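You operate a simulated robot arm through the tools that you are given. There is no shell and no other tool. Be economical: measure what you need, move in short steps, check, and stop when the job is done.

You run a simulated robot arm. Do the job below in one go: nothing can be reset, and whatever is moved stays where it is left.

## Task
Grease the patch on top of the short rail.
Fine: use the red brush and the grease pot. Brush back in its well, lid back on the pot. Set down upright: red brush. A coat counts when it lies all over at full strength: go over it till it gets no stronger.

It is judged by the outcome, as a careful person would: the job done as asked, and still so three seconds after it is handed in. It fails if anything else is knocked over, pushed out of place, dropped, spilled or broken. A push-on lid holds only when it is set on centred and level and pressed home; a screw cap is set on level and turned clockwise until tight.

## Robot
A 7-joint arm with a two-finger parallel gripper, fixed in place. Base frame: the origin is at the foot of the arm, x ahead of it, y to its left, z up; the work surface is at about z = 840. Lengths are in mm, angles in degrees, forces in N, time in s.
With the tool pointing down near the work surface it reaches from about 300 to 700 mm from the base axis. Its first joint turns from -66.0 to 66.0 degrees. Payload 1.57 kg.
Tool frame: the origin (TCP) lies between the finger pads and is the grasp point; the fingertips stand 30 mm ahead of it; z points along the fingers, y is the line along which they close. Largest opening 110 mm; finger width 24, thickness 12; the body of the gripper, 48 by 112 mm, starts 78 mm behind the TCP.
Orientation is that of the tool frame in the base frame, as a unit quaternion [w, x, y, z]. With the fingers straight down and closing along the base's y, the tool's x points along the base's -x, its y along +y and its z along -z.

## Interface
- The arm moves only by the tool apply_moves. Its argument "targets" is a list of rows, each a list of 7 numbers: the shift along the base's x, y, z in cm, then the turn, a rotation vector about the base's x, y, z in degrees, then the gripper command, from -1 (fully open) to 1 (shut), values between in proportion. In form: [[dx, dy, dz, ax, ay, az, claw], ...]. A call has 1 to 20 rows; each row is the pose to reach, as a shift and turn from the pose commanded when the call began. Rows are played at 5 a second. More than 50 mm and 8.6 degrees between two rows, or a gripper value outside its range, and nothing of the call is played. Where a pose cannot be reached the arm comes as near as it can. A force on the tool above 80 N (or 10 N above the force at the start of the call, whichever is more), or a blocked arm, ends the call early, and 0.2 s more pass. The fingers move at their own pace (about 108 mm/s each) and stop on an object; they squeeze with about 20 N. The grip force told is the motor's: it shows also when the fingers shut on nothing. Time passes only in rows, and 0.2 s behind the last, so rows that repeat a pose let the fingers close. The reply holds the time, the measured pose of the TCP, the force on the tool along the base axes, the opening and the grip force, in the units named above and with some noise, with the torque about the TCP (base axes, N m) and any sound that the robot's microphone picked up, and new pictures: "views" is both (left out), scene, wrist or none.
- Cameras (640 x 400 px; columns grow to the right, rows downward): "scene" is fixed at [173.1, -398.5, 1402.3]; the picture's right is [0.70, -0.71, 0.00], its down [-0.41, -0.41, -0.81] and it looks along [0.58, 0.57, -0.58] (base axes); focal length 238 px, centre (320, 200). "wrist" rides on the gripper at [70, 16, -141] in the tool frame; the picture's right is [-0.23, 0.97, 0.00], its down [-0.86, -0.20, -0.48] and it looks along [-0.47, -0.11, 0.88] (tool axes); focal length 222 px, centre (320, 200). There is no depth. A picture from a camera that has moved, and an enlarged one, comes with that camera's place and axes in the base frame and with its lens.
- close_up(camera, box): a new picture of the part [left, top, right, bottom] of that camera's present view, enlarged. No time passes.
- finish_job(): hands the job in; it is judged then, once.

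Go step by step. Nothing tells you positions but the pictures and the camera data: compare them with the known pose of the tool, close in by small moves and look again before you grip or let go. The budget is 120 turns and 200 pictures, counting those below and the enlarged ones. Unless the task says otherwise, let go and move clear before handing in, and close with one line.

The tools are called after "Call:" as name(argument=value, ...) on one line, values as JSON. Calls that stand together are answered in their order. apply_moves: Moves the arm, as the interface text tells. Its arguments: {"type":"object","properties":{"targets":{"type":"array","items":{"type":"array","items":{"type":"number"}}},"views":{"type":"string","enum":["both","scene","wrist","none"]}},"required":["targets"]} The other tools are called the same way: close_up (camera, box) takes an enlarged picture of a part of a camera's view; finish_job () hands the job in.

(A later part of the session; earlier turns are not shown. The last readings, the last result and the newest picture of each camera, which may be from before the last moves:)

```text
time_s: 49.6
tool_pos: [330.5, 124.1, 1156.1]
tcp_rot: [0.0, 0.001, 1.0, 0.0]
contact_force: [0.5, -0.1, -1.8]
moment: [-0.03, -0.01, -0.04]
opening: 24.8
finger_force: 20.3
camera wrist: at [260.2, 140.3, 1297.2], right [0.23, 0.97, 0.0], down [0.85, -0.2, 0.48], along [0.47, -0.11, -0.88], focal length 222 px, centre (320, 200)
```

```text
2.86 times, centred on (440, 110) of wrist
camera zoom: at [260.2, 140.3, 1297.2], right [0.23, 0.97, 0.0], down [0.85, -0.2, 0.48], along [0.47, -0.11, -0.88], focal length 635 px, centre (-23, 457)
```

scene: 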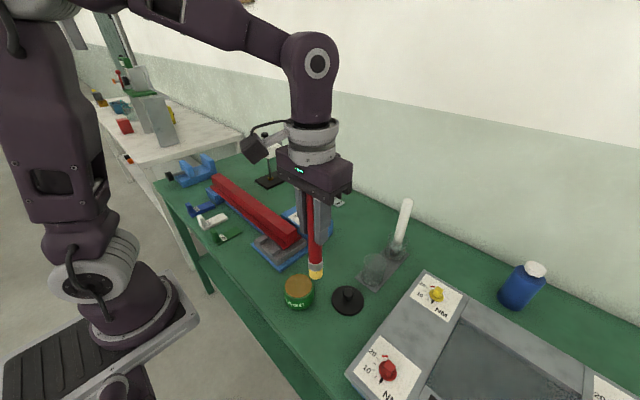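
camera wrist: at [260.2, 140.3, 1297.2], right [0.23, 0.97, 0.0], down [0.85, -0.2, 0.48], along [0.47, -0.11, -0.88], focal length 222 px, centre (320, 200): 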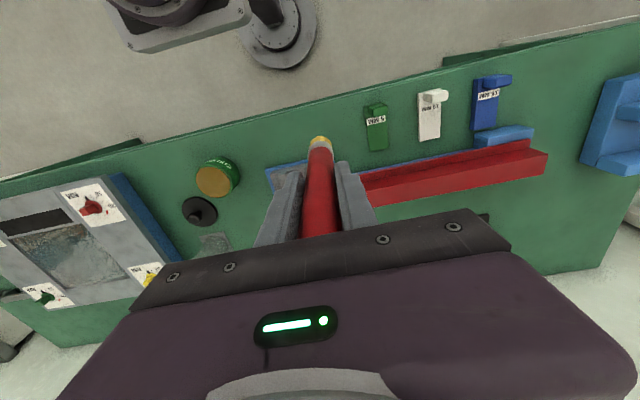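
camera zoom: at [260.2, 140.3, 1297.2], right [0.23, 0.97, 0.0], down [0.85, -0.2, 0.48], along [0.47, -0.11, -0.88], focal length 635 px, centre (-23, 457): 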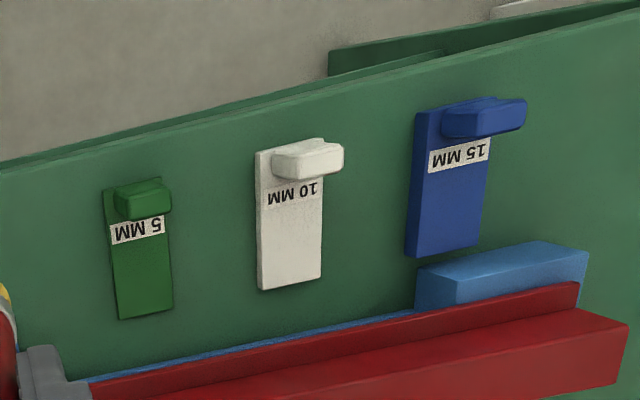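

Nothing on the red bar's top is visibly marked. I computed that top at x 452–487, z about 943, so a light dab above the grey seat will show whether it takes grease. I'll go above it first.

Call:
apply_moves(targets=[[4, -2, 0, 0, 0, 0, 1], [8, -4, 0, 0, 0, 0, 1], [11.5, -6, 0, 0, 0, 0, 1], [13.9, -6.4, 0, 0, 0, 0, 1], [13.9, -6.4, -3, 0, 0, 0, 1], [13.9, -6.4, -5, 0, 0, 0, 1], [13.9, -6.4, -5, 0, 0, 0, 1]], views="both")

Call:
close_up(camera="scene", box=[240, 170, 340, 270])

Call:
close_up(camera="wrist", box=[240, 80, 440, 220])

```text
time_s: 51.2
tool_pos: [471.8, 58.4, 1107.5]
tcp_rot: [0.0, 0.0, 1.0, 0.0]
contact_force: [0.7, -0.9, -0.4]
moment: [-0.02, -0.01, 0.02]
opening: 25.1
finger_force: 19.7
camera wrist: at [401.4, 74.8, 1246.7], right [0.23, 0.97, 0.0], down [0.85, -0.2, 0.48], along [0.47, -0.11, -0.88], focal length 222 px, centre (320, 200)
```

scene: 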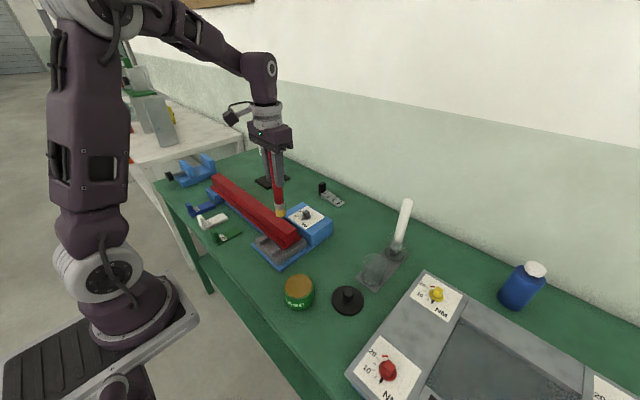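
wrist: 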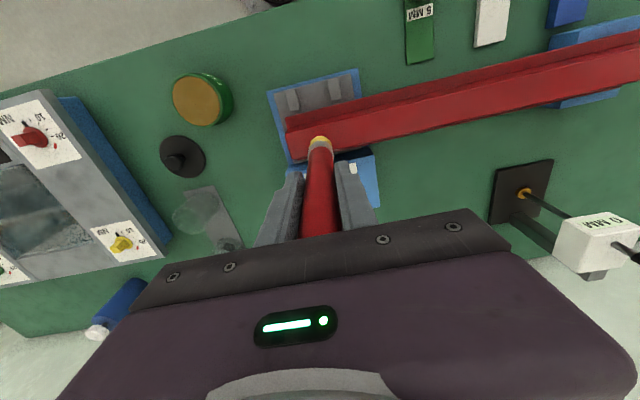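

```text
4.00 times, centred on (290, 220) of scene
camera zoom: at [173.1, -398.5, 1402.3], right [0.7, -0.71, 0.0], down [-0.41, -0.41, -0.81], along [0.58, 0.57, -0.58], focal length 954 px, centre (440, 120)
```

zoom: 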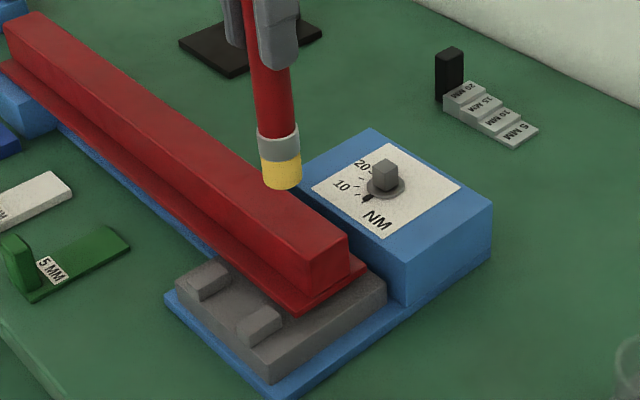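

```text
2.86 times, centred on (340, 150) of wrist
camera zoom: at [401.4, 74.8, 1246.7], right [0.23, 0.97, 0.0], down [0.85, -0.2, 0.48], along [0.47, -0.11, -0.88], focal length 635 px, centre (263, 343)
```

zoom: 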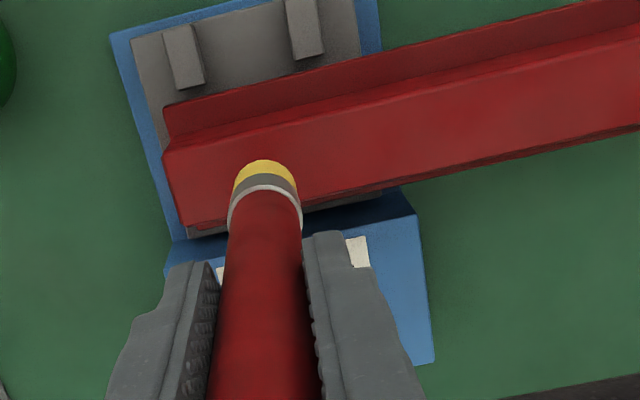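

I'll dab gently, in fine steps.

Call:
apply_moves(targets=[[-0.2, 0, -1, 0, 0, 0, 1], [-0.2, 0, -1.8, 0, 0, 0, 1], [-0.2, 0, -2.0, 0, 0, 0, 1], [-0.2, 0, -2.0, 0, 0, 0, 1]], views="none")

Call:
apply_moves(targets=[[0, 0, -0.1, 0, 0, 0, 1], [0, 0, -0.2, 0, 0, 0, 1], [0, 0, -0.2, 0, 0, 0, 1]], views="none")

Call:
close_up(camera="scene", box=[260, 190, 320, 250])

```text
time_s: 52.2
tool_pos: [469.8, 57.2, 1085.2]
tcp_rot: [0.0, -0.001, 1.0, 0.0]
contact_force: [-0.3, 0.1, -0.3]
moment: [-0.01, -0.03, -0.02]
opening: 25.1
finger_force: 21.0
```

```text
time_s: 53.0
tool_pos: [467.9, 56.4, 1083.7]
tcp_rot: [0.0, 0.0, 1.0, 0.0]
contact_force: [0.5, 0.3, -0.4]
moment: [-0.02, -0.01, -0.02]
opening: 25.2
finger_force: 20.1
```

```text
6.67 times, centred on (290, 220) of scene
camera zoom: at [173.1, -398.5, 1402.3], right [0.7, -0.71, 0.0], down [-0.41, -0.41, -0.81], along [0.58, 0.57, -0.58], focal length 1590 px, centre (520, 67)
```

zoom: 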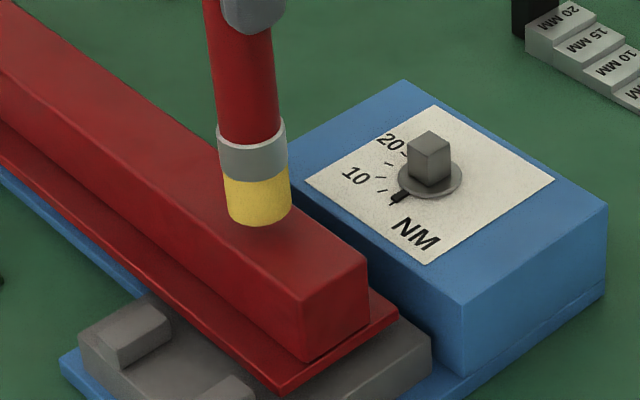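

Call:
apply_moves(targets=[[0, 0, -0.15, 0, 0, 0, 1], [0, 0, -0.3, 0, 0, 0, 1], [0, 0, -0.3, 0, 0, 0, 1]], views="none")

Call:
apply_moves(targets=[[0, 0, -0.1, 0, 0, 0, 1], [0, 0, -0.2, 0, 0, 0, 1], [0, 0, -0.2, 0, 0, 0, 1]], views="none")

Call:
close_up(camera="scene", box=[260, 190, 320, 250])

```text
time_s: 53.8
tool_pos: [468.1, 58.0, 1081.2]
tcp_rot: [0.0, 0.0, 1.0, 0.0]
contact_force: [-0.2, 0.9, -0.5]
moment: [-0.01, -0.01, -0.02]
opening: 25.4
finger_force: 19.7
```

```text
time_s: 54.6
tool_pos: [469.0, 57.2, 1078.7]
tcp_rot: [0.001, 0.0, 1.0, 0.0]
contact_force: [-0.1, -0.6, -1.1]
moment: [0.0, -0.01, 0.03]
opening: 24.9
finger_force: 19.8
```

```text
6.67 times, centred on (290, 220) of scene
camera zoom: at [173.1, -398.5, 1402.3], right [0.7, -0.71, 0.0], down [-0.41, -0.41, -0.81], along [0.58, 0.57, -0.58], focal length 1590 px, centre (520, 67)
```

zoom: 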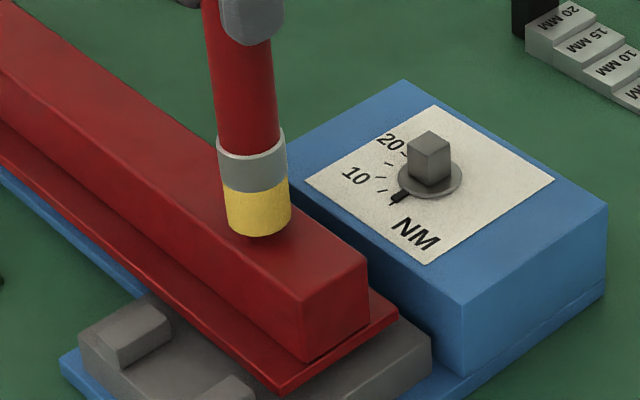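

Call:
apply_moves(targets=[[0, 0, -0.1, 0, 0, 0, 1], [0, 0, -0.2, 0, 0, 0, 1], [0, 0, -0.2, 0, 0, 0, 1]], views="none")

Call:
apply_moves(targets=[[0, 0, -0.1, 0, 0, 0, 1], [0, 0, -0.15, 0, 0, 0, 1], [0, 0, -0.15, 0, 0, 0, 1]], views="none")

Call:
close_up(camera="scene", box=[260, 190, 320, 250])

```text
time_s: 55.4
tool_pos: [469.1, 57.3, 1077.3]
tcp_rot: [0.0, 0.0, 1.0, 0.0]
contact_force: [0.6, 0.2, -0.3]
moment: [-0.02, -0.01, 0.04]
opening: 25.1
finger_force: 20.5
```

```text
time_s: 56.2
tool_pos: [469.3, 58.6, 1074.5]
tcp_rot: [0.0, 0.001, 1.0, 0.0]
contact_force: [-0.4, -0.1, -0.8]
moment: [0.01, 0.03, -0.01]
opening: 25.2
finger_force: 20.2
```

```text
6.67 times, centred on (290, 220) of scene
camera zoom: at [173.1, -398.5, 1402.3], right [0.7, -0.71, 0.0], down [-0.41, -0.41, -0.81], along [0.58, 0.57, -0.58], focal length 1590 px, centre (520, 67)
```

zoom: 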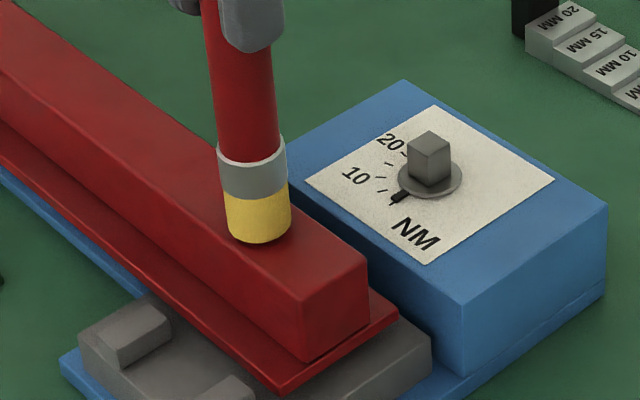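

Call:
apply_moves(targets=[[0, 0, -0.1, 0, 0, 0, 1], [0, 0, -0.15, 0, 0, 0, 1], [0, 0, -0.15, 0, 0, 0, 1]], views="none")

Call:
apply_moves(targets=[[0, 0, -0.1, 0, 0, 0, 1], [0, 0, -0.1, 0, 0, 0, 1]], views="none")

Call:
close_up(camera="scene", box=[260, 190, 320, 250])

```text
time_s: 57.0
tool_pos: [467.6, 57.2, 1074.1]
tcp_rot: [0.0, 0.0, 1.0, 0.0]
contact_force: [-0.7, -0.3, 0.4]
moment: [0.02, -0.02, 0.01]
opening: 25.1
finger_force: 20.8
```

```text
time_s: 57.6
tool_pos: [468.7, 58.2, 1073.6]
tcp_rot: [0.0, -0.001, 1.0, 0.0]
contact_force: [-0.4, -0.4, -1.5]
moment: [0.0, 0.01, 0.06]
opening: 25.1
finger_force: 20.1
```

```text
6.67 times, centred on (290, 220) of scene
camera zoom: at [173.1, -398.5, 1402.3], right [0.7, -0.71, 0.0], down [-0.41, -0.41, -0.81], along [0.58, 0.57, -0.58], focal length 1590 px, centre (520, 67)
```

zoom: 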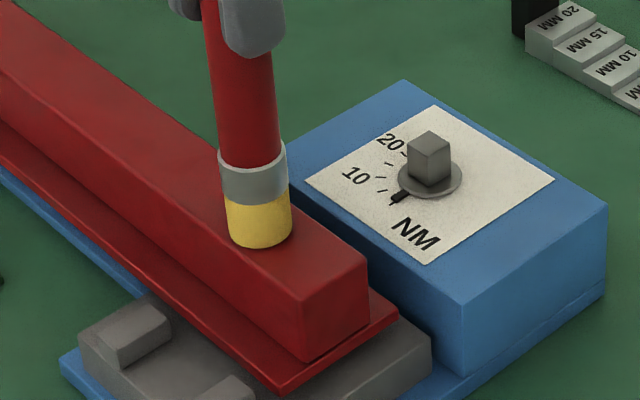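

Call:
apply_moves(targets=[[0, 0, -0.1, 0, 0, 0, 1], [0, 0, -0.1, 0, 0, 0, 1]], views="none")

Call:
apply_moves(targets=[[0, 0, -0.1, 0, 0, 0, 1], [0, 0, -0.1, 0, 0, 0, 1]], views="none")

Call:
apply_moves(targets=[[0, 0, -0.1, 0, 0, 0, 1], [0, 0, -0.1, 0, 0, 0, 1]], views="none")

Call:
close_up(camera="scene", box=[260, 190, 320, 250])

```text
time_s: 58.2
tool_pos: [468.4, 57.0, 1072.3]
tcp_rot: [0.0, 0.0, 1.0, 0.0]
contact_force: [-0.8, 1.0, 5.4]
moment: [0.22, 0.04, 0.03]
opening: 25.1
finger_force: 20.1
```

```text
time_s: 58.8
tool_pos: [467.4, 57.1, 1072.5]
tcp_rot: [0.001, 0.0, 1.0, 0.0]
contact_force: [-0.9, -1.4, 17.5]
moment: [0.17, 0.14, 0.09]
opening: 25.2
finger_force: 20.1
```

```text
time_s: 59.4
tool_pos: [467.9, 58.0, 1071.4]
tcp_rot: [0.0, 0.0, 1.0, -0.001]
contact_force: [1.6, -2.3, 21.4]
moment: [-0.42, -0.23, -0.02]
opening: 25.2
finger_force: 19.9
```

```text
6.67 times, centred on (290, 220) of scene
camera zoom: at [172.8, -398.6, 1402.3], right [0.7, -0.71, 0.0], down [-0.41, -0.41, -0.81], along [0.58, 0.57, -0.58], focal length 1590 px, centre (520, 67)
```

zoom: 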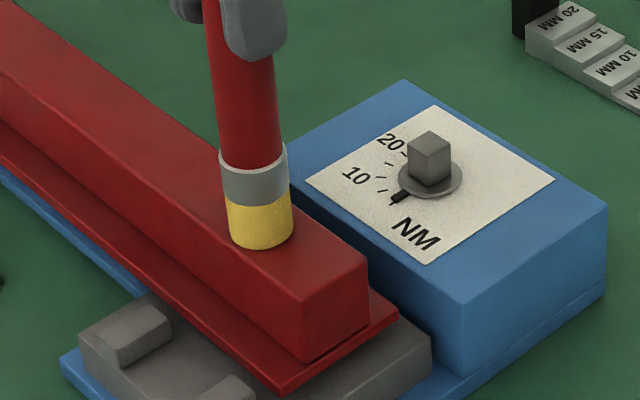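

Contact was confirmed. I'll lift and see whether a mark was left.

Call:
apply_moves(targets=[[0, 0, 1, 0, 0, 0, 1], [0, -2, 3, 0, 0, 0, 1], [2, -5, 4, 0, 0, 0, 1], [4, -8, 4, 0, 0, 0, 1], [4, -12, 4, 0, 0, 0, 1]], views="scene")

Call:
close_up(camera="scene", box=[250, 190, 320, 250])

```text
time_s: 60.6
tool_pos: [509.5, -63.4, 1109.6]
tcp_rot: [-0.001, -0.001, 1.0, 0.0]
contact_force: [0.5, 0.4, -0.7]
moment: [0.05, -0.04, -0.01]
opening: 25.0
finger_force: 20.0
```

scene: 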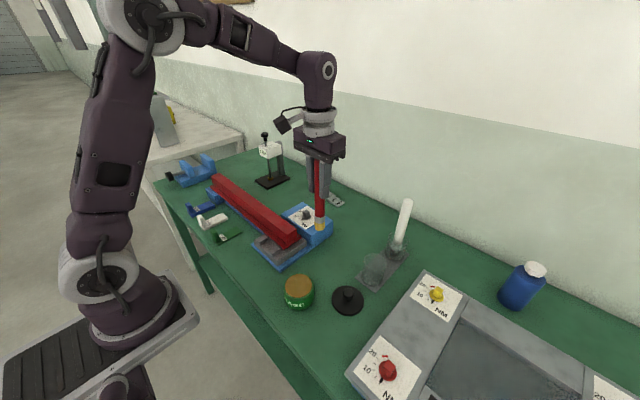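

```text
6.67 times, centred on (285, 220) of scene
camera zoom: at [173.1, -398.5, 1402.3], right [0.7, -0.71, 0.0], down [-0.41, -0.41, -0.81], along [0.58, 0.57, -0.58], focal length 1590 px, centre (553, 67)
```

zoom: 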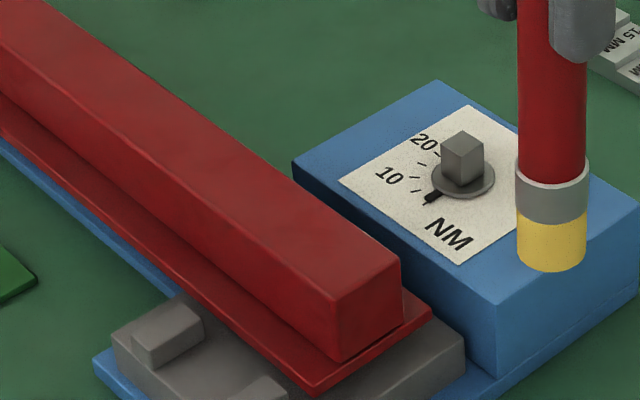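

The red bar took no mark either. I'll go back and inspect the dark patch unobstructed at strong zoom.

Call:
apply_moves(targets=[[-2, -3, 2, 0, 0, 0, 1], [-5, -6, 2, 0, 0, 0, 1], [-8, -9, 2, 0, 0, 0, 1], [-11, -12, 2, 0, 0, 0, 1], [-13, -15.5, 2, 0, 0, 0, 1], [-14, -20, 2, 0, 0, 0, 1], [-15, -24, 2, 0, 0, 0, 1], [-16, -28, 2, 0, 0, 0, 1], [-17, -31, 2, 0, 0, 0, 1]], views="wrist")

Call:
close_up(camera="wrist", box=[150, 90, 310, 190])

```text
time_s: 62.6
tool_pos: [339.1, -373.6, 1131.0]
tcp_rot: [-0.001, 0.0, 1.0, 0.0]
contact_force: [0.3, -1.0, 0.0]
moment: [0.0, 0.01, -0.01]
opening: 24.9
finger_force: 19.8
camera wrist: at [267.8, -357.8, 1272.0], right [0.23, 0.97, 0.0], down [0.86, -0.2, 0.48], along [0.47, -0.11, -0.88], focal length 222 px, centre (320, 200)
```

wrist: 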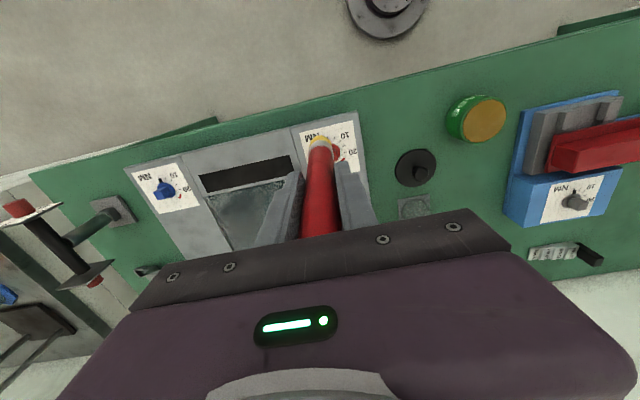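

```text
4.00 times, centred on (230, 140) of wrist
camera zoom: at [267.8, -357.8, 1272.0], right [0.23, 0.97, 0.0], down [0.86, -0.2, 0.48], along [0.47, -0.11, -0.88], focal length 888 px, centre (680, 440)
```

zoom: 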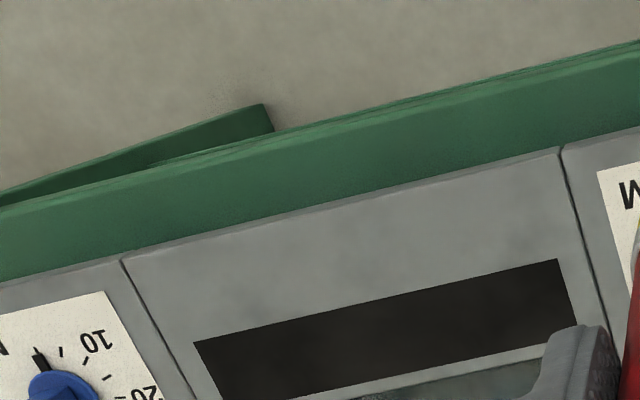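

The patch looks uniform, so there's no clear evidence yet. I'll do one decisive test: rub a single small spot at its near end for several seconds with light pressure, then look for contrast.

Call:
apply_moves(targets=[[1.5, -3, 0, 0, 0, 0, 1], [3.5, -6, -2, 0, 0, 0, 1], [4.7, -8.2, -5, 0, 0, 0, 1], [4.7, -8.2, -8, 0, 0, 0, 1], [4.7, -8.2, -8.8, 0, 0, 0, 1], [4.7, -8.2, -8.8, 0, 0, 0, 1]], views="wrist")

Call:
close_up(camera="wrist", box=[250, 100, 390, 190])

```text
time_s: 64.0
tool_pos: [385.6, -455.2, 1043.2]
tcp_rot: [0.0, 0.0, 1.0, 0.0]
contact_force: [-0.3, -0.1, -1.5]
moment: [-0.02, 0.0, -0.03]
opening: 25.0
finger_force: 19.8
camera wrist: at [316.2, -439.2, 1184.1], right [0.23, 0.97, 0.0], down [0.85, -0.2, 0.48], along [0.47, -0.11, -0.88], focal length 222 px, centre (320, 200)
```

wrist: 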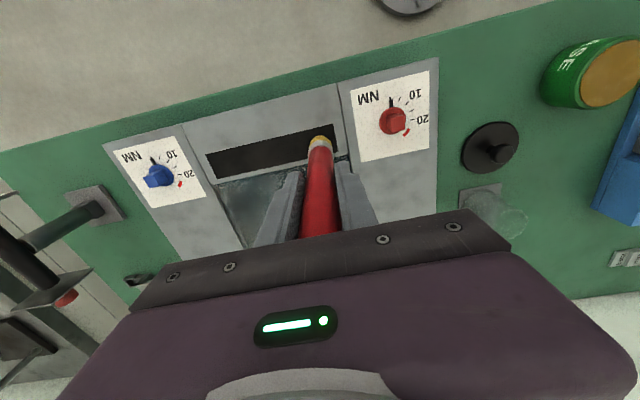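

```text
4.44 times, centred on (320, 145) of wrist
camera zoom: at [316.2, -439.2, 1184.1], right [0.23, 0.97, 0.0], down [0.85, -0.2, 0.48], along [0.47, -0.11, -0.88], focal length 987 px, centre (320, 444)
```

zoom: 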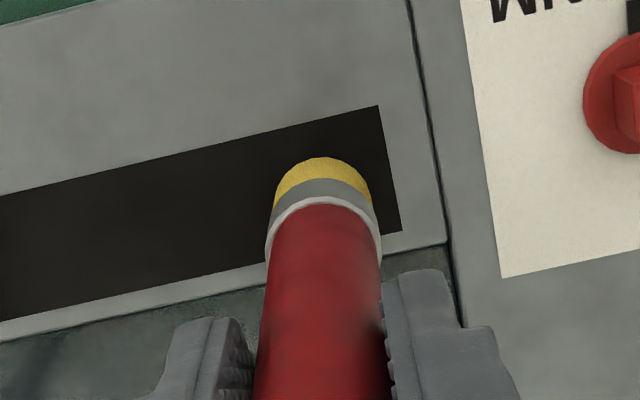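

Call:
apply_moves(targets=[[0, 0, -0.3, 0, 0, 0, 1], [0, 0, -0.6, 0, 0, 0, 1], [0, 0, -0.75, 0, 0, 0, 1], [0, 0, -0.75, 0, 0, 0, 1]], views="none")

Call:
apply_moves(targets=[[0, 0.3, -0.05, 0, 0, 0, 1], [0, 0.6, -0.05, 0, 0, 0, 1], [0, 0.3, -0.05, 0, 0, 0, 1], [0, 0, -0.05, 0, 0, 0, 1], [0, -0.3, -0.05, 0, 0, 0, 1], [0, 0, -0.05, 0, 0, 0, 1], [0, 0.3, -0.05, 0, 0, 0, 1], [0, 0.6, -0.05, 0, 0, 0, 1], [0, 0.3, -0.05, 0, 0, 0, 1], [0, 0, -0.05, 0, 0, 0, 1], [0, -0.3, -0.05, 0, 0, 0, 1], [0, 0, -0.05, 0, 0, 0, 1], [0, 0.3, -0.05, 0, 0, 0, 1], [0, 0, -0.05, 0, 0, 0, 1]], views="none")

Call:
apply_moves(targets=[[0, 0, 1, 0, 0, 0, 1], [0, 1, 3, 0, 0, 0, 1], [0, 4.5, 5, 0, 0, 0, 1]], views="wrist")

Call:
close_up(camera="wrist", box=[190, 100, 330, 190])

```text
time_s: 65.0
tool_pos: [385.9, -454.9, 1035.7]
tcp_rot: [0.001, 0.0, 1.0, 0.0]
contact_force: [0.6, 0.3, 21.3]
moment: [0.43, -0.23, 0.02]
opening: 25.1
finger_force: 20.3
```

```text
time_s: 68.0
tool_pos: [384.4, -454.8, 1035.1]
tcp_rot: [0.0, 0.0, 1.0, 0.0]
contact_force: [-0.5, 0.3, -1.0]
moment: [0.0, -0.01, 0.02]
opening: 25.5
finger_force: 19.9
```

```text
time_s: 68.8
tool_pos: [386.9, -410.6, 1086.3]
tcp_rot: [0.001, -0.001, 1.0, 0.0]
contact_force: [-0.1, 0.4, -0.7]
moment: [-0.04, 0.01, 0.01]
opening: 25.2
finger_force: 19.9
camera wrist: at [316.5, -393.8, 1227.8], right [0.23, 0.97, 0.0], down [0.85, -0.2, 0.48], along [0.47, -0.11, -0.88], focal length 222 px, centre (320, 200)
```

wrist: 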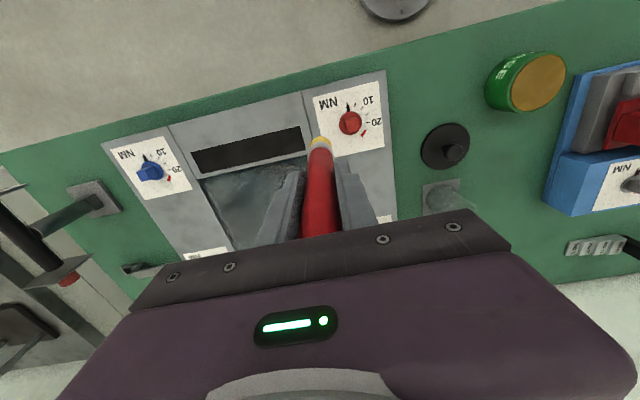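

```text
4.44 times, centred on (260, 145) of wrist
camera zoom: at [316.5, -393.8, 1227.8], right [0.23, 0.97, 0.0], down [0.85, -0.2, 0.48], along [0.47, -0.11, -0.88], focal length 987 px, centre (587, 444)
```

zoom: 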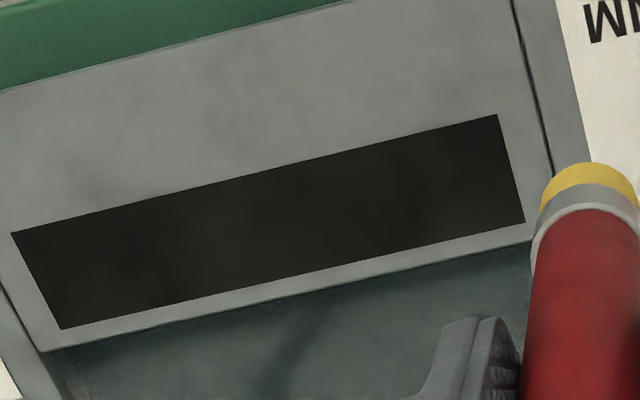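

No mark there, so I'm ruling out the dark rectangle. I'll try the middle of the red rail's top, since a patch may only show once it takes grease. First I'll travel high and look closely at its top.

Call:
apply_moves(targets=[[0, 1, 3, 0, 0, 0, 1], [0, 4, 6, 0, 0, 0, 1], [0, 8.5, 7, 0, 0, 0, 1], [0, 13, 7, 0, 0, 0, 1], [0, 17.5, 7, 0, 0, 0, 1], [0, 22, 7, 0, 0, 0, 1], [0, 26.5, 7, 0, 0, 0, 1], [0, 31, 7, 0, 0, 0, 1], [1, 35.5, 7, 0, 0, 0, 1], [2, 40, 7, 0, 0, 0, 1], [3, 44.5, 7, 0, 0, 0, 1], [4, 48.5, 7, 0, 0, 0, 1], [5, 52.5, 7, 0, 0, 0, 1], [6, 56.5, 7, 0, 0, 0, 1], [7, 60.5, 7, 0, 0, 0, 1], [8.2, 64.5, 7, 0, 0, 0, 1], [8.2, 66.5, 5, 0, 0, 0, 1], [8.2, 66.5, 3, 0, 0, 0, 1]], views="both")

Call:
close_up(camera="wrist", box=[120, 80, 440, 210])

Call:
close_up(camera="scene", box=[200, 165, 310, 260])

```text
time_s: 72.6
tool_pos: [467.8, 254.7, 1114.7]
tcp_rot: [0.0, 0.0, 1.0, 0.0]
contact_force: [-0.9, -0.3, -1.1]
moment: [-0.03, -0.02, 0.01]
opening: 25.2
finger_force: 19.7
camera wrist: at [397.2, 270.9, 1256.0], right [0.23, 0.97, 0.0], down [0.85, -0.2, 0.48], along [0.47, -0.11, -0.88], focal length 222 px, centre (320, 200)
```

scene: 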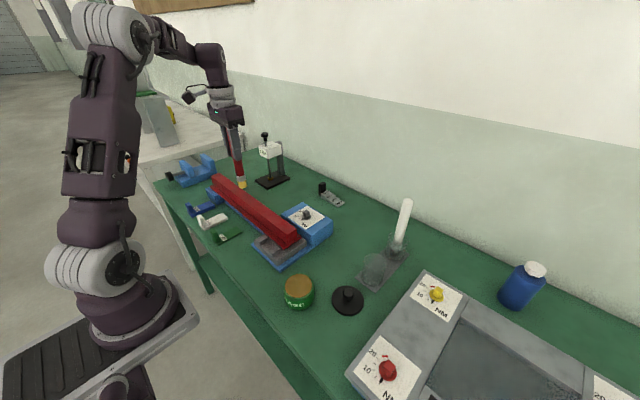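
wrist: 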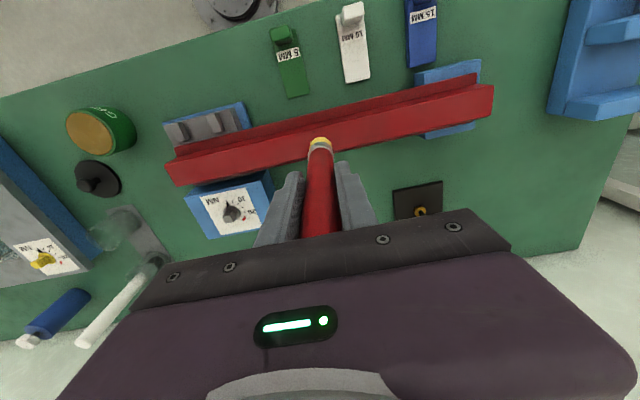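

```text
2.00 times, centred on (280, 145) of wrist
camera zoom: at [397.2, 270.9, 1256.0], right [0.23, 0.97, 0.0], down [0.85, -0.2, 0.48], along [0.47, -0.11, -0.88], focal length 444 px, centre (400, 310)
```

zoom: 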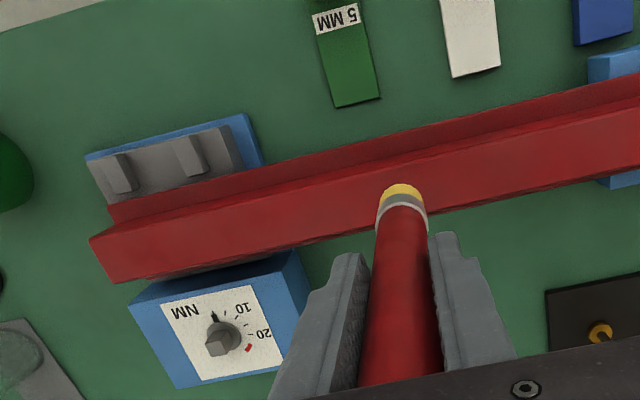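

```text
4.21 times, centred on (255, 212) of scene
camera zoom: at [173.1, -398.5, 1402.3], right [0.7, -0.71, 0.0], down [-0.41, -0.41, -0.81], along [0.58, 0.57, -0.58], focal length 1004 px, centre (594, 147)
```

zoom: 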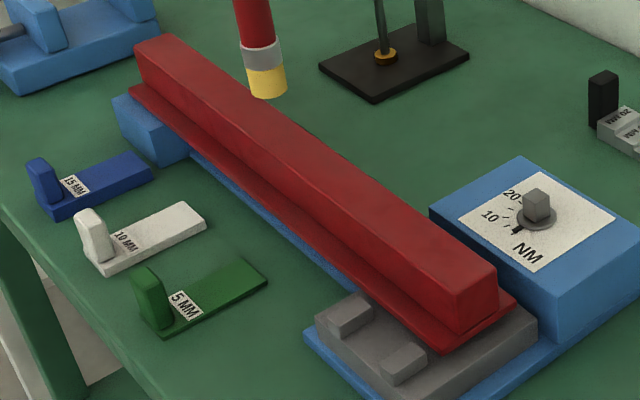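

I'll dab gently here.

Call:
apply_moves(targets=[[0, 0, -1.5, 0, 0, 0, 1], [0, 0, -3, 0, 0, 0, 1], [0, 0, -3.9, 0, 0, 0, 1], [0, 0, -3.9, 0, 0, 0, 1]], views="none")

Call:
apply_moves(targets=[[0, 0, -0.15, 0, 0, 0, 1], [0, 0, -0.3, 0, 0, 0, 1], [0, 0, -0.3, 0, 0, 0, 1]], views="none")

Call:
apply_moves(targets=[[0, 0, -0.1, 0, 0, 0, 1], [0, 0, -0.1, 0, 0, 0, 1]], views="none")

Call:
apply_moves(targets=[[0, 0, -0.1, 0, 0, 0, 1], [0, 0, -0.1, 0, 0, 0, 1]], views="none")

Call:
close_up(camera="scene", box=[205, 160, 275, 220])

```text
time_s: 73.6
tool_pos: [466.2, 253.7, 1074.9]
tcp_rot: [0.001, 0.0, 1.0, 0.0]
contact_force: [-0.7, 0.5, -0.7]
moment: [-0.03, -0.04, 0.01]
opening: 25.1
finger_force: 19.8
```

```text
time_s: 74.4
tool_pos: [467.2, 254.6, 1073.7]
tcp_rot: [0.0, 0.0, 1.0, 0.001]
contact_force: [0.2, 0.0, -1.3]
moment: [0.0, -0.04, -0.02]
opening: 25.1
finger_force: 20.1
```

```text
time_s: 75.0
tool_pos: [468.0, 253.5, 1072.0]
tcp_rot: [0.0, 0.0, 1.0, 0.0]
contact_force: [0.1, -0.4, 0.0]
moment: [0.02, 0.0, 0.01]
opening: 25.0
finger_force: 19.8
```

```text
time_s: 75.6
tool_pos: [467.9, 255.6, 1071.3]
tcp_rot: [0.0, 0.0, 1.0, -0.001]
contact_force: [-0.6, 0.3, -0.8]
moment: [-0.04, 0.0, 0.01]
opening: 25.1
finger_force: 19.9
```

```text
6.67 times, centred on (240, 190) of scene
camera zoom: at [173.1, -398.5, 1402.3], right [0.7, -0.71, 0.0], down [-0.41, -0.41, -0.81], along [0.58, 0.57, -0.58], focal length 1590 px, centre (853, 267)
```

zoom: 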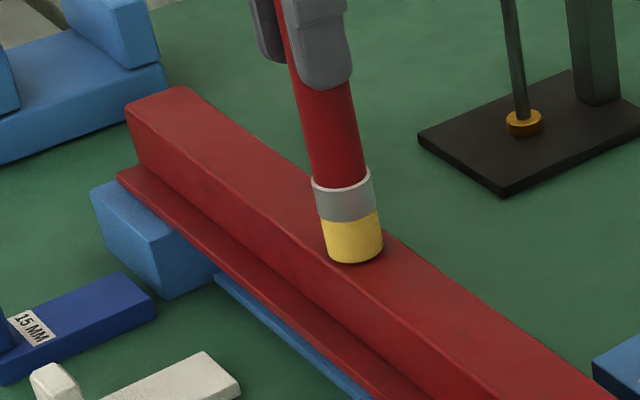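

Call:
apply_moves(targets=[[0, 0, -0.1, 0, 0, 0, 1], [0, 0, -0.1, 0, 0, 0, 1]], views="none")

Call:
apply_moves(targets=[[0, 0, -0.1, 0, 0, 0, 1], [0, 0, -0.1, 0, 0, 0, 1]], views="none")

Call:
apply_moves(targets=[[0, 0, -0.1, 0, 0, 0, 1], [0, 0, -0.1, 0, 0, 0, 1]], views="none")

Call:
apply_moves(targets=[[0, 0, -0.1, 0, 0, 0, 1], [0, 0, -0.1, 0, 0, 0, 1]], views="none")

Call:
close_up(camera="scene", box=[205, 160, 275, 220])

```text
time_s: 76.2
tool_pos: [468.9, 254.7, 1071.2]
tcp_rot: [0.0, 0.0, 1.0, 0.0]
contact_force: [0.4, 0.5, 0.4]
moment: [0.01, 0.0, 0.02]
opening: 25.0
finger_force: 19.7
```

```text
time_s: 76.8
tool_pos: [466.8, 255.3, 1070.9]
tcp_rot: [0.001, 0.0, 1.0, 0.0]
contact_force: [-2.5, -2.2, 10.9]
moment: [-0.4, 0.16, -0.04]
opening: 25.3
finger_force: 20.1
```

```text
time_s: 77.4
tool_pos: [468.6, 255.3, 1069.0]
tcp_rot: [0.0, 0.0, 1.0, 0.0]
contact_force: [0.0, -2.4, 21.7]
moment: [0.08, -0.17, 0.02]
opening: 25.3
finger_force: 20.8
```

```text
time_s: 78.0
tool_pos: [467.6, 255.2, 1068.4]
tcp_rot: [0.0, 0.0, 1.0, 0.0]
contact_force: [0.1, -0.9, 19.6]
moment: [-0.38, -0.28, -0.05]
opening: 25.3
finger_force: 19.9
```

```text
6.67 times, centred on (240, 190) of scene
camera zoom: at [172.8, -398.7, 1402.3], right [0.7, -0.71, 0.0], down [-0.41, -0.41, -0.81], along [0.58, 0.57, -0.58], focal length 1590 px, centre (853, 267)
```

zoom: 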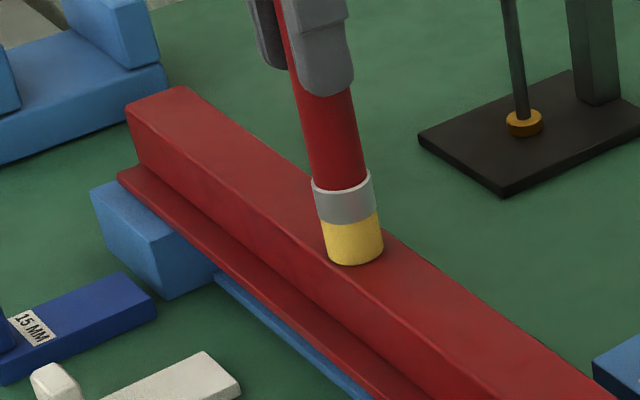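

Call:
apply_moves(targets=[[0, 0, 0.1, 0, 0, 0, 1], [0, 0.5, 0.1, 0, 0, 0, 1], [0, -0.5, 0.1, 0, 0, 0, 1], [0, 0, 2, 0, 0, 0, 1], [0, -3, 5, 0, 0, 0, 1], [0, -7, 6, 0, 0, 0, 1]], views="wrist")

Call:
close_up(camera="scene", box=[205, 160, 275, 220])

Call:
close_up(camera="wrist", box=[320, 80, 460, 180])

```text
time_s: 79.4
tool_pos: [470.4, 186.0, 1127.8]
tcp_rot: [-0.001, 0.0, 1.0, 0.001]
contact_force: [1.0, -0.1, -0.7]
moment: [0.0, -0.02, -0.01]
opening: 25.1
finger_force: 20.0
camera wrist: at [399.6, 202.6, 1268.6], right [0.23, 0.97, 0.0], down [0.86, -0.2, 0.48], along [0.47, -0.11, -0.88], focal length 222 px, centre (320, 200)
```

wrist: 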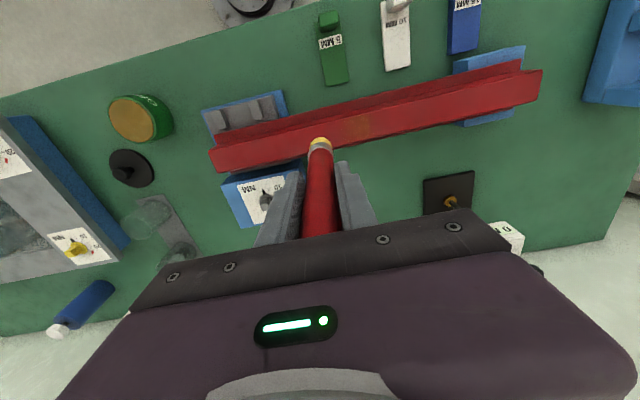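

```text
6.67 times, centred on (240, 190) of scene
camera zoom: at [173.1, -398.5, 1402.3], right [0.7, -0.71, 0.0], down [-0.41, -0.41, -0.81], along [0.58, 0.57, -0.58], focal length 1590 px, centre (853, 267)
```

zoom: 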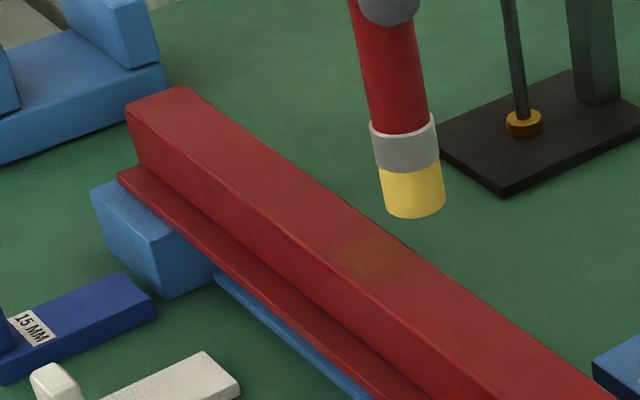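

```text
4.00 times, centred on (390, 130) of wrist
camera zoom: at [399.6, 202.6, 1268.6], right [0.23, 0.97, 0.0], down [0.86, -0.2, 0.48], along [0.47, -0.11, -0.88], focal length 888 px, centre (40, 480)
```

zoom: 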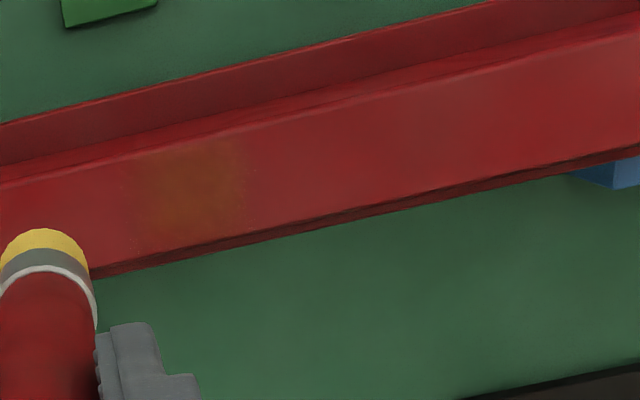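

A grease mark appeared on the red bar at y≈255, so the red bar is the short rail and its patch shows only once greased. I'll stroke lightly along it to find the patch's extent.

Call:
apply_moves(targets=[[0, 0, -3, 0, 0, 0, 1], [0, 0, -5, 0, 0, 0, 1], [0, 0, -5.7, 0, 0, 0, 1], [0, 0, -5.95, 0, 0, 0, 1], [0, 1.5, -5.95, 0, 0, 0, 1], [0, 3, -5.95, 0, 0, 0, 1], [0, 4.5, -5.95, 0, 0, 0, 1], [0, 6, -5.95, 0, 0, 0, 1], [0, 7.5, -5.95, 0, 0, 0, 1], [0, 9, -5.95, 0, 0, 0, 1], [0, 10.5, -5.95, 0, 0, 0, 1], [0, 12, -5.95, 0, 0, 0, 1], [0, 13.5, -5.95, 0, 0, 0, 1], [0, 15, -5.95, 0, 0, 0, 1]], views="both")

Call:
close_up(camera="scene", box=[200, 160, 310, 260])

Call:
close_up(camera="wrist", box=[160, 80, 340, 190])

```text
time_s: 82.4
tool_pos: [467.1, 334.7, 1066.8]
tcp_rot: [0.0, 0.0, 1.0, 0.0]
contact_force: [0.0, -1.7, 2.8]
moment: [-0.22, -0.12, -0.01]
opening: 25.1
finger_force: 20.0
camera wrist: at [396.9, 351.3, 1208.6], right [0.23, 0.97, 0.0], down [0.86, -0.2, 0.48], along [0.47, -0.11, -0.88], focal length 222 px, centre (320, 200)
```

scene: 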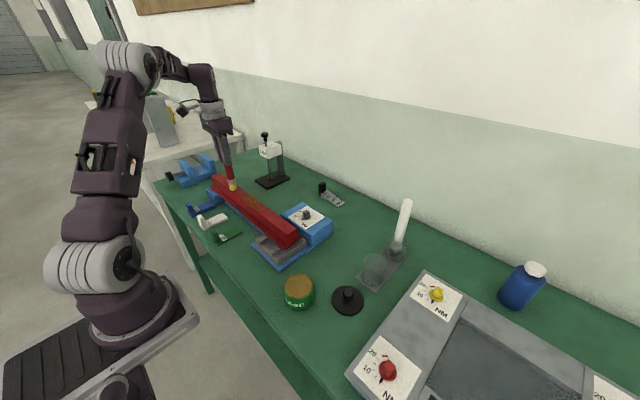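
wrist: 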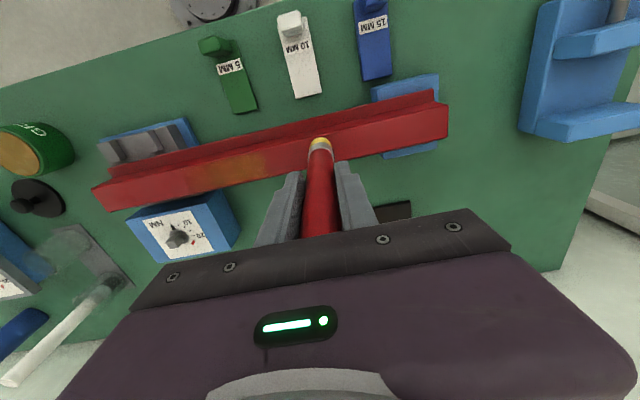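

```text
4.00 times, centred on (255, 210) of scene
camera zoom: at [173.1, -398.6, 1402.3], right [0.7, -0.71, 0.0], down [-0.41, -0.41, -0.81], along [0.58, 0.57, -0.58], focal length 954 px, centre (580, 160)
```

zoom: 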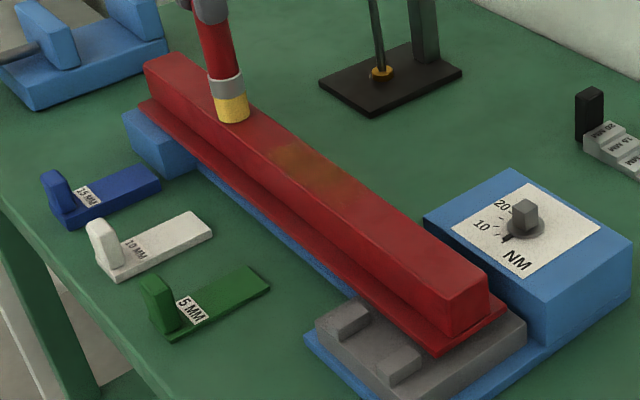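

```text
3.56 times, centred on (250, 135) of wrist
camera zoom: at [396.9, 351.3, 1208.6], right [0.23, 0.97, 0.0], down [0.86, -0.2, 0.48], along [0.47, -0.11, -0.88], focal length 790 px, centre (569, 431)
```

zoom: 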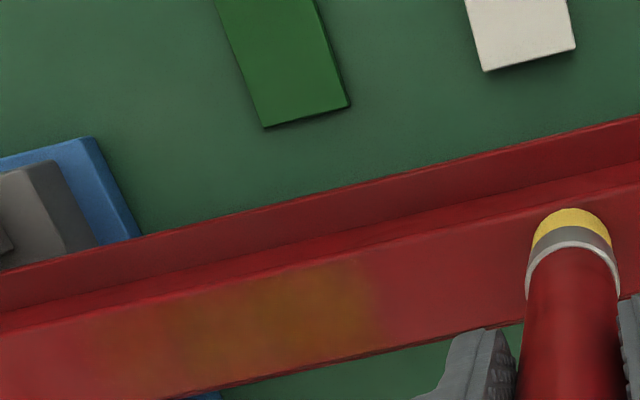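

The coat shows over roughly y 175–270 and seems to end on the +y side. I'll stroke back with a touch more contact, continuing to the -y side to find the other edge.

Call:
apply_moves(targets=[[0, -1.5, -0.08, 0, 0, 0, 1], [0, -3, -0.08, 0, 0, 0, 1], [0, -4.5, -0.08, 0, 0, 0, 1], [0, -6, -0.08, 0, 0, 0, 1], [0, -7.5, -0.08, 0, 0, 0, 1], [0, -9, -0.08, 0, 0, 0, 1], [0, -10.5, -0.08, 0, 0, 0, 1], [0, -12, -0.08, 0, 0, 0, 1], [0, -13.5, -0.08, 0, 0, 0, 1], [0, -15, -0.08, 0, 0, 0, 1], [0, -16.5, -0.08, 0, 0, 0, 1], [0, -18, -0.08, 0, 0, 0, 1], [0, -19.5, -0.08, 0, 0, 0, 1], [0, -21, -0.08, 0, 0, 0, 1], [0, -22.5, -0.08, 0, 0, 0, 1], [0, -24, -0.08, 0, 0, 0, 1]], views="both")

Call:
close_up(camera="scene", box=[200, 160, 310, 260])

Call:
close_up(camera="wrist", box=[300, 70, 480, 180])

```text
time_s: 85.8
tool_pos: [467.1, 95.6, 1066.1]
tcp_rot: [0.001, 0.0, 1.0, 0.001]
contact_force: [0.8, 5.5, 15.0]
moment: [0.79, -0.1, 0.04]
opening: 25.1
finger_force: 20.0
camera wrist: at [396.6, 112.5, 1207.6], right [0.23, 0.97, 0.0], down [0.85, -0.2, 0.48], along [0.47, -0.11, -0.88], focal length 222 px, centre (320, 200)
```

scene: 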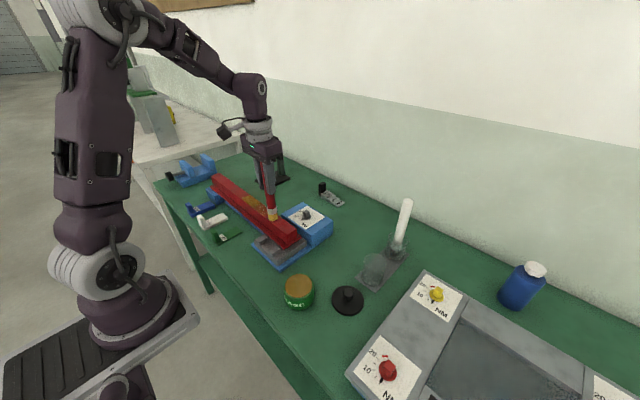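
wrist: 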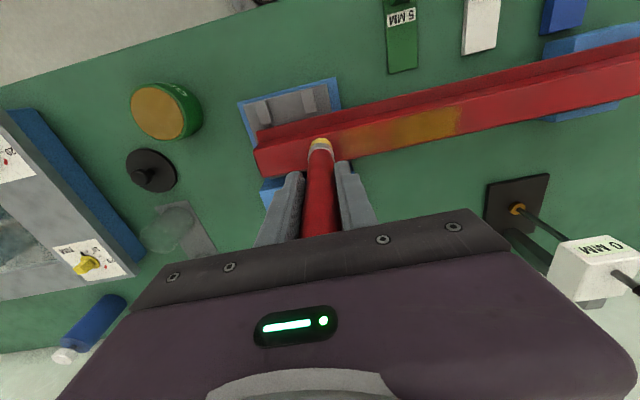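

```text
4.00 times, centred on (255, 210) of scene
camera zoom: at [172.9, -398.4, 1402.4], right [0.7, -0.71, 0.0], down [-0.41, -0.41, -0.81], along [0.58, 0.57, -0.58], focal length 954 px, centre (580, 160)
```

zoom: 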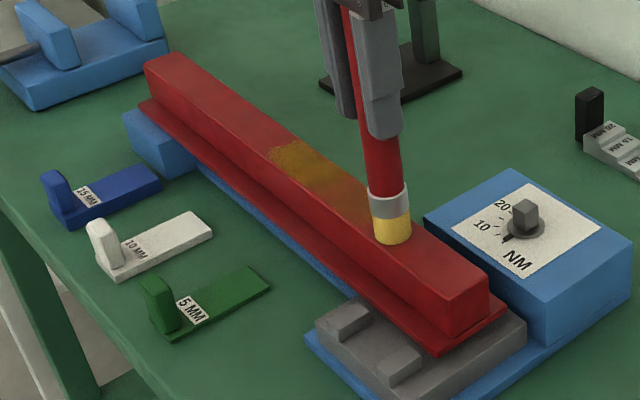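

```text
3.56 times, centred on (390, 125) of wrist
camera zoom: at [396.6, 112.5, 1207.6], right [0.23, 0.97, 0.0], down [0.85, -0.2, 0.48], along [0.47, -0.11, -0.88], focal length 790 px, centre (71, 467)
```

zoom: 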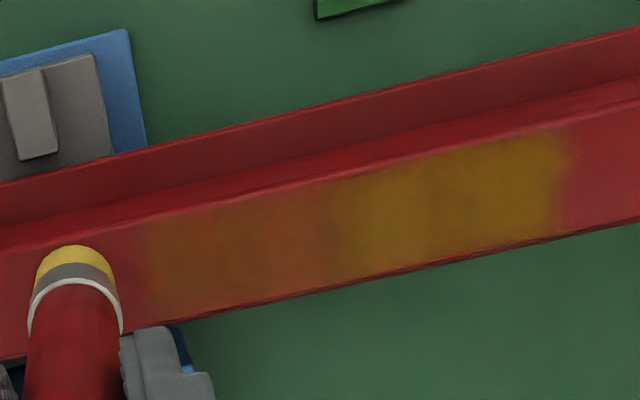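

The patch is now clear: the full rail width, y about 119–259. I'll make more back-and-forth passes, slightly offset to each side.

Call:
apply_moves(targets=[[-0.5, 1, 0, 0, 0, 0, 1], [-0.5, 3, 0, 0, 0, 0, 1], [-0.5, 5, 0, 0, 0, 0, 1], [-0.5, 7, 0, 0, 0, 0, 1], [-0.5, 9, 0, 0, 0, 0, 1], [-0.5, 11, 0, 0, 0, 0, 1], [-0.5, 13, 0, 0, 0, 0, 1], [-0.5, 15, 0, 0, 0, 0, 1], [-0.5, 17, 0, 0, 0, 0, 1], [0, 18, 0, 0, 0, 0, 1], [0.6, 17, 0, 0, 0, 0, 1], [0.6, 15, 0, 0, 0, 0, 1], [0.6, 13, 0, 0, 0, 0, 1], [0.6, 11, 0, 0, 0, 0, 1], [0.6, 9, 0, 0, 0, 0, 1], [0.6, 7, 0, 0, 0, 0, 1], [0.6, 5, 0, 0, 0, 0, 1], [0.6, 3, 0, 0, 0, 0, 1], [0.6, 1, 0, 0, 0, 0, 1], [0, 0, 0, 0, 0, 0, 1]], views="wrist")

Call:
close_up(camera="wrist", box=[300, 70, 480, 180])

Call:
close_up(camera="scene", box=[200, 160, 310, 260])

```text
time_s: 90.0
tool_pos: [467.7, 95.6, 1065.8]
tcp_rot: [0.001, 0.0, 1.0, 0.0]
contact_force: [-0.1, 0.6, 0.0]
moment: [-0.02, 0.01, 0.0]
opening: 24.9
finger_force: 20.1
camera wrist: at [397.9, 111.4, 1207.3], right [0.23, 0.97, 0.0], down [0.86, -0.2, 0.48], along [0.47, -0.11, -0.88], focal length 222 px, centre (320, 200)
```

wrist: 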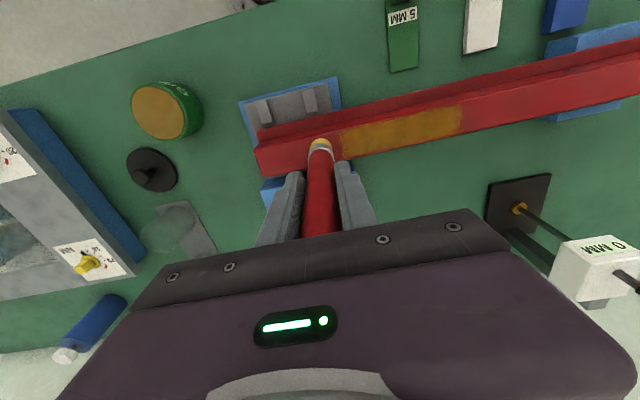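

```text
3.56 times, centred on (390, 125) of wrist
camera zoom: at [397.9, 111.4, 1207.3], right [0.23, 0.97, 0.0], down [0.86, -0.2, 0.48], along [0.47, -0.11, -0.88], focal length 790 px, centre (71, 467)
```

zoom: 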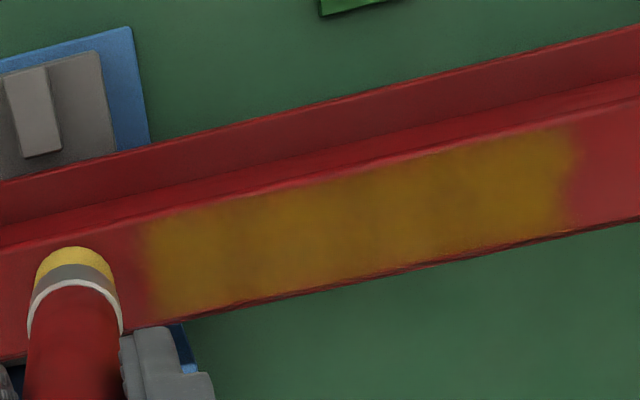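

```text
4.00 times, centred on (255, 210) of scene
camera zoom: at [173.1, -398.5, 1402.3], right [0.7, -0.71, 0.0], down [-0.41, -0.41, -0.81], along [0.58, 0.57, -0.58], focal length 954 px, centre (580, 160)
```

zoom: 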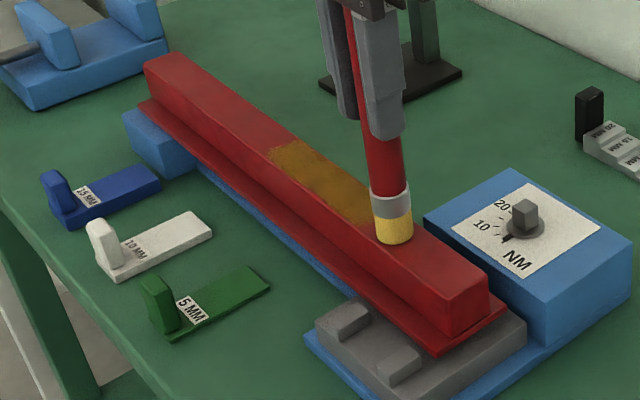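

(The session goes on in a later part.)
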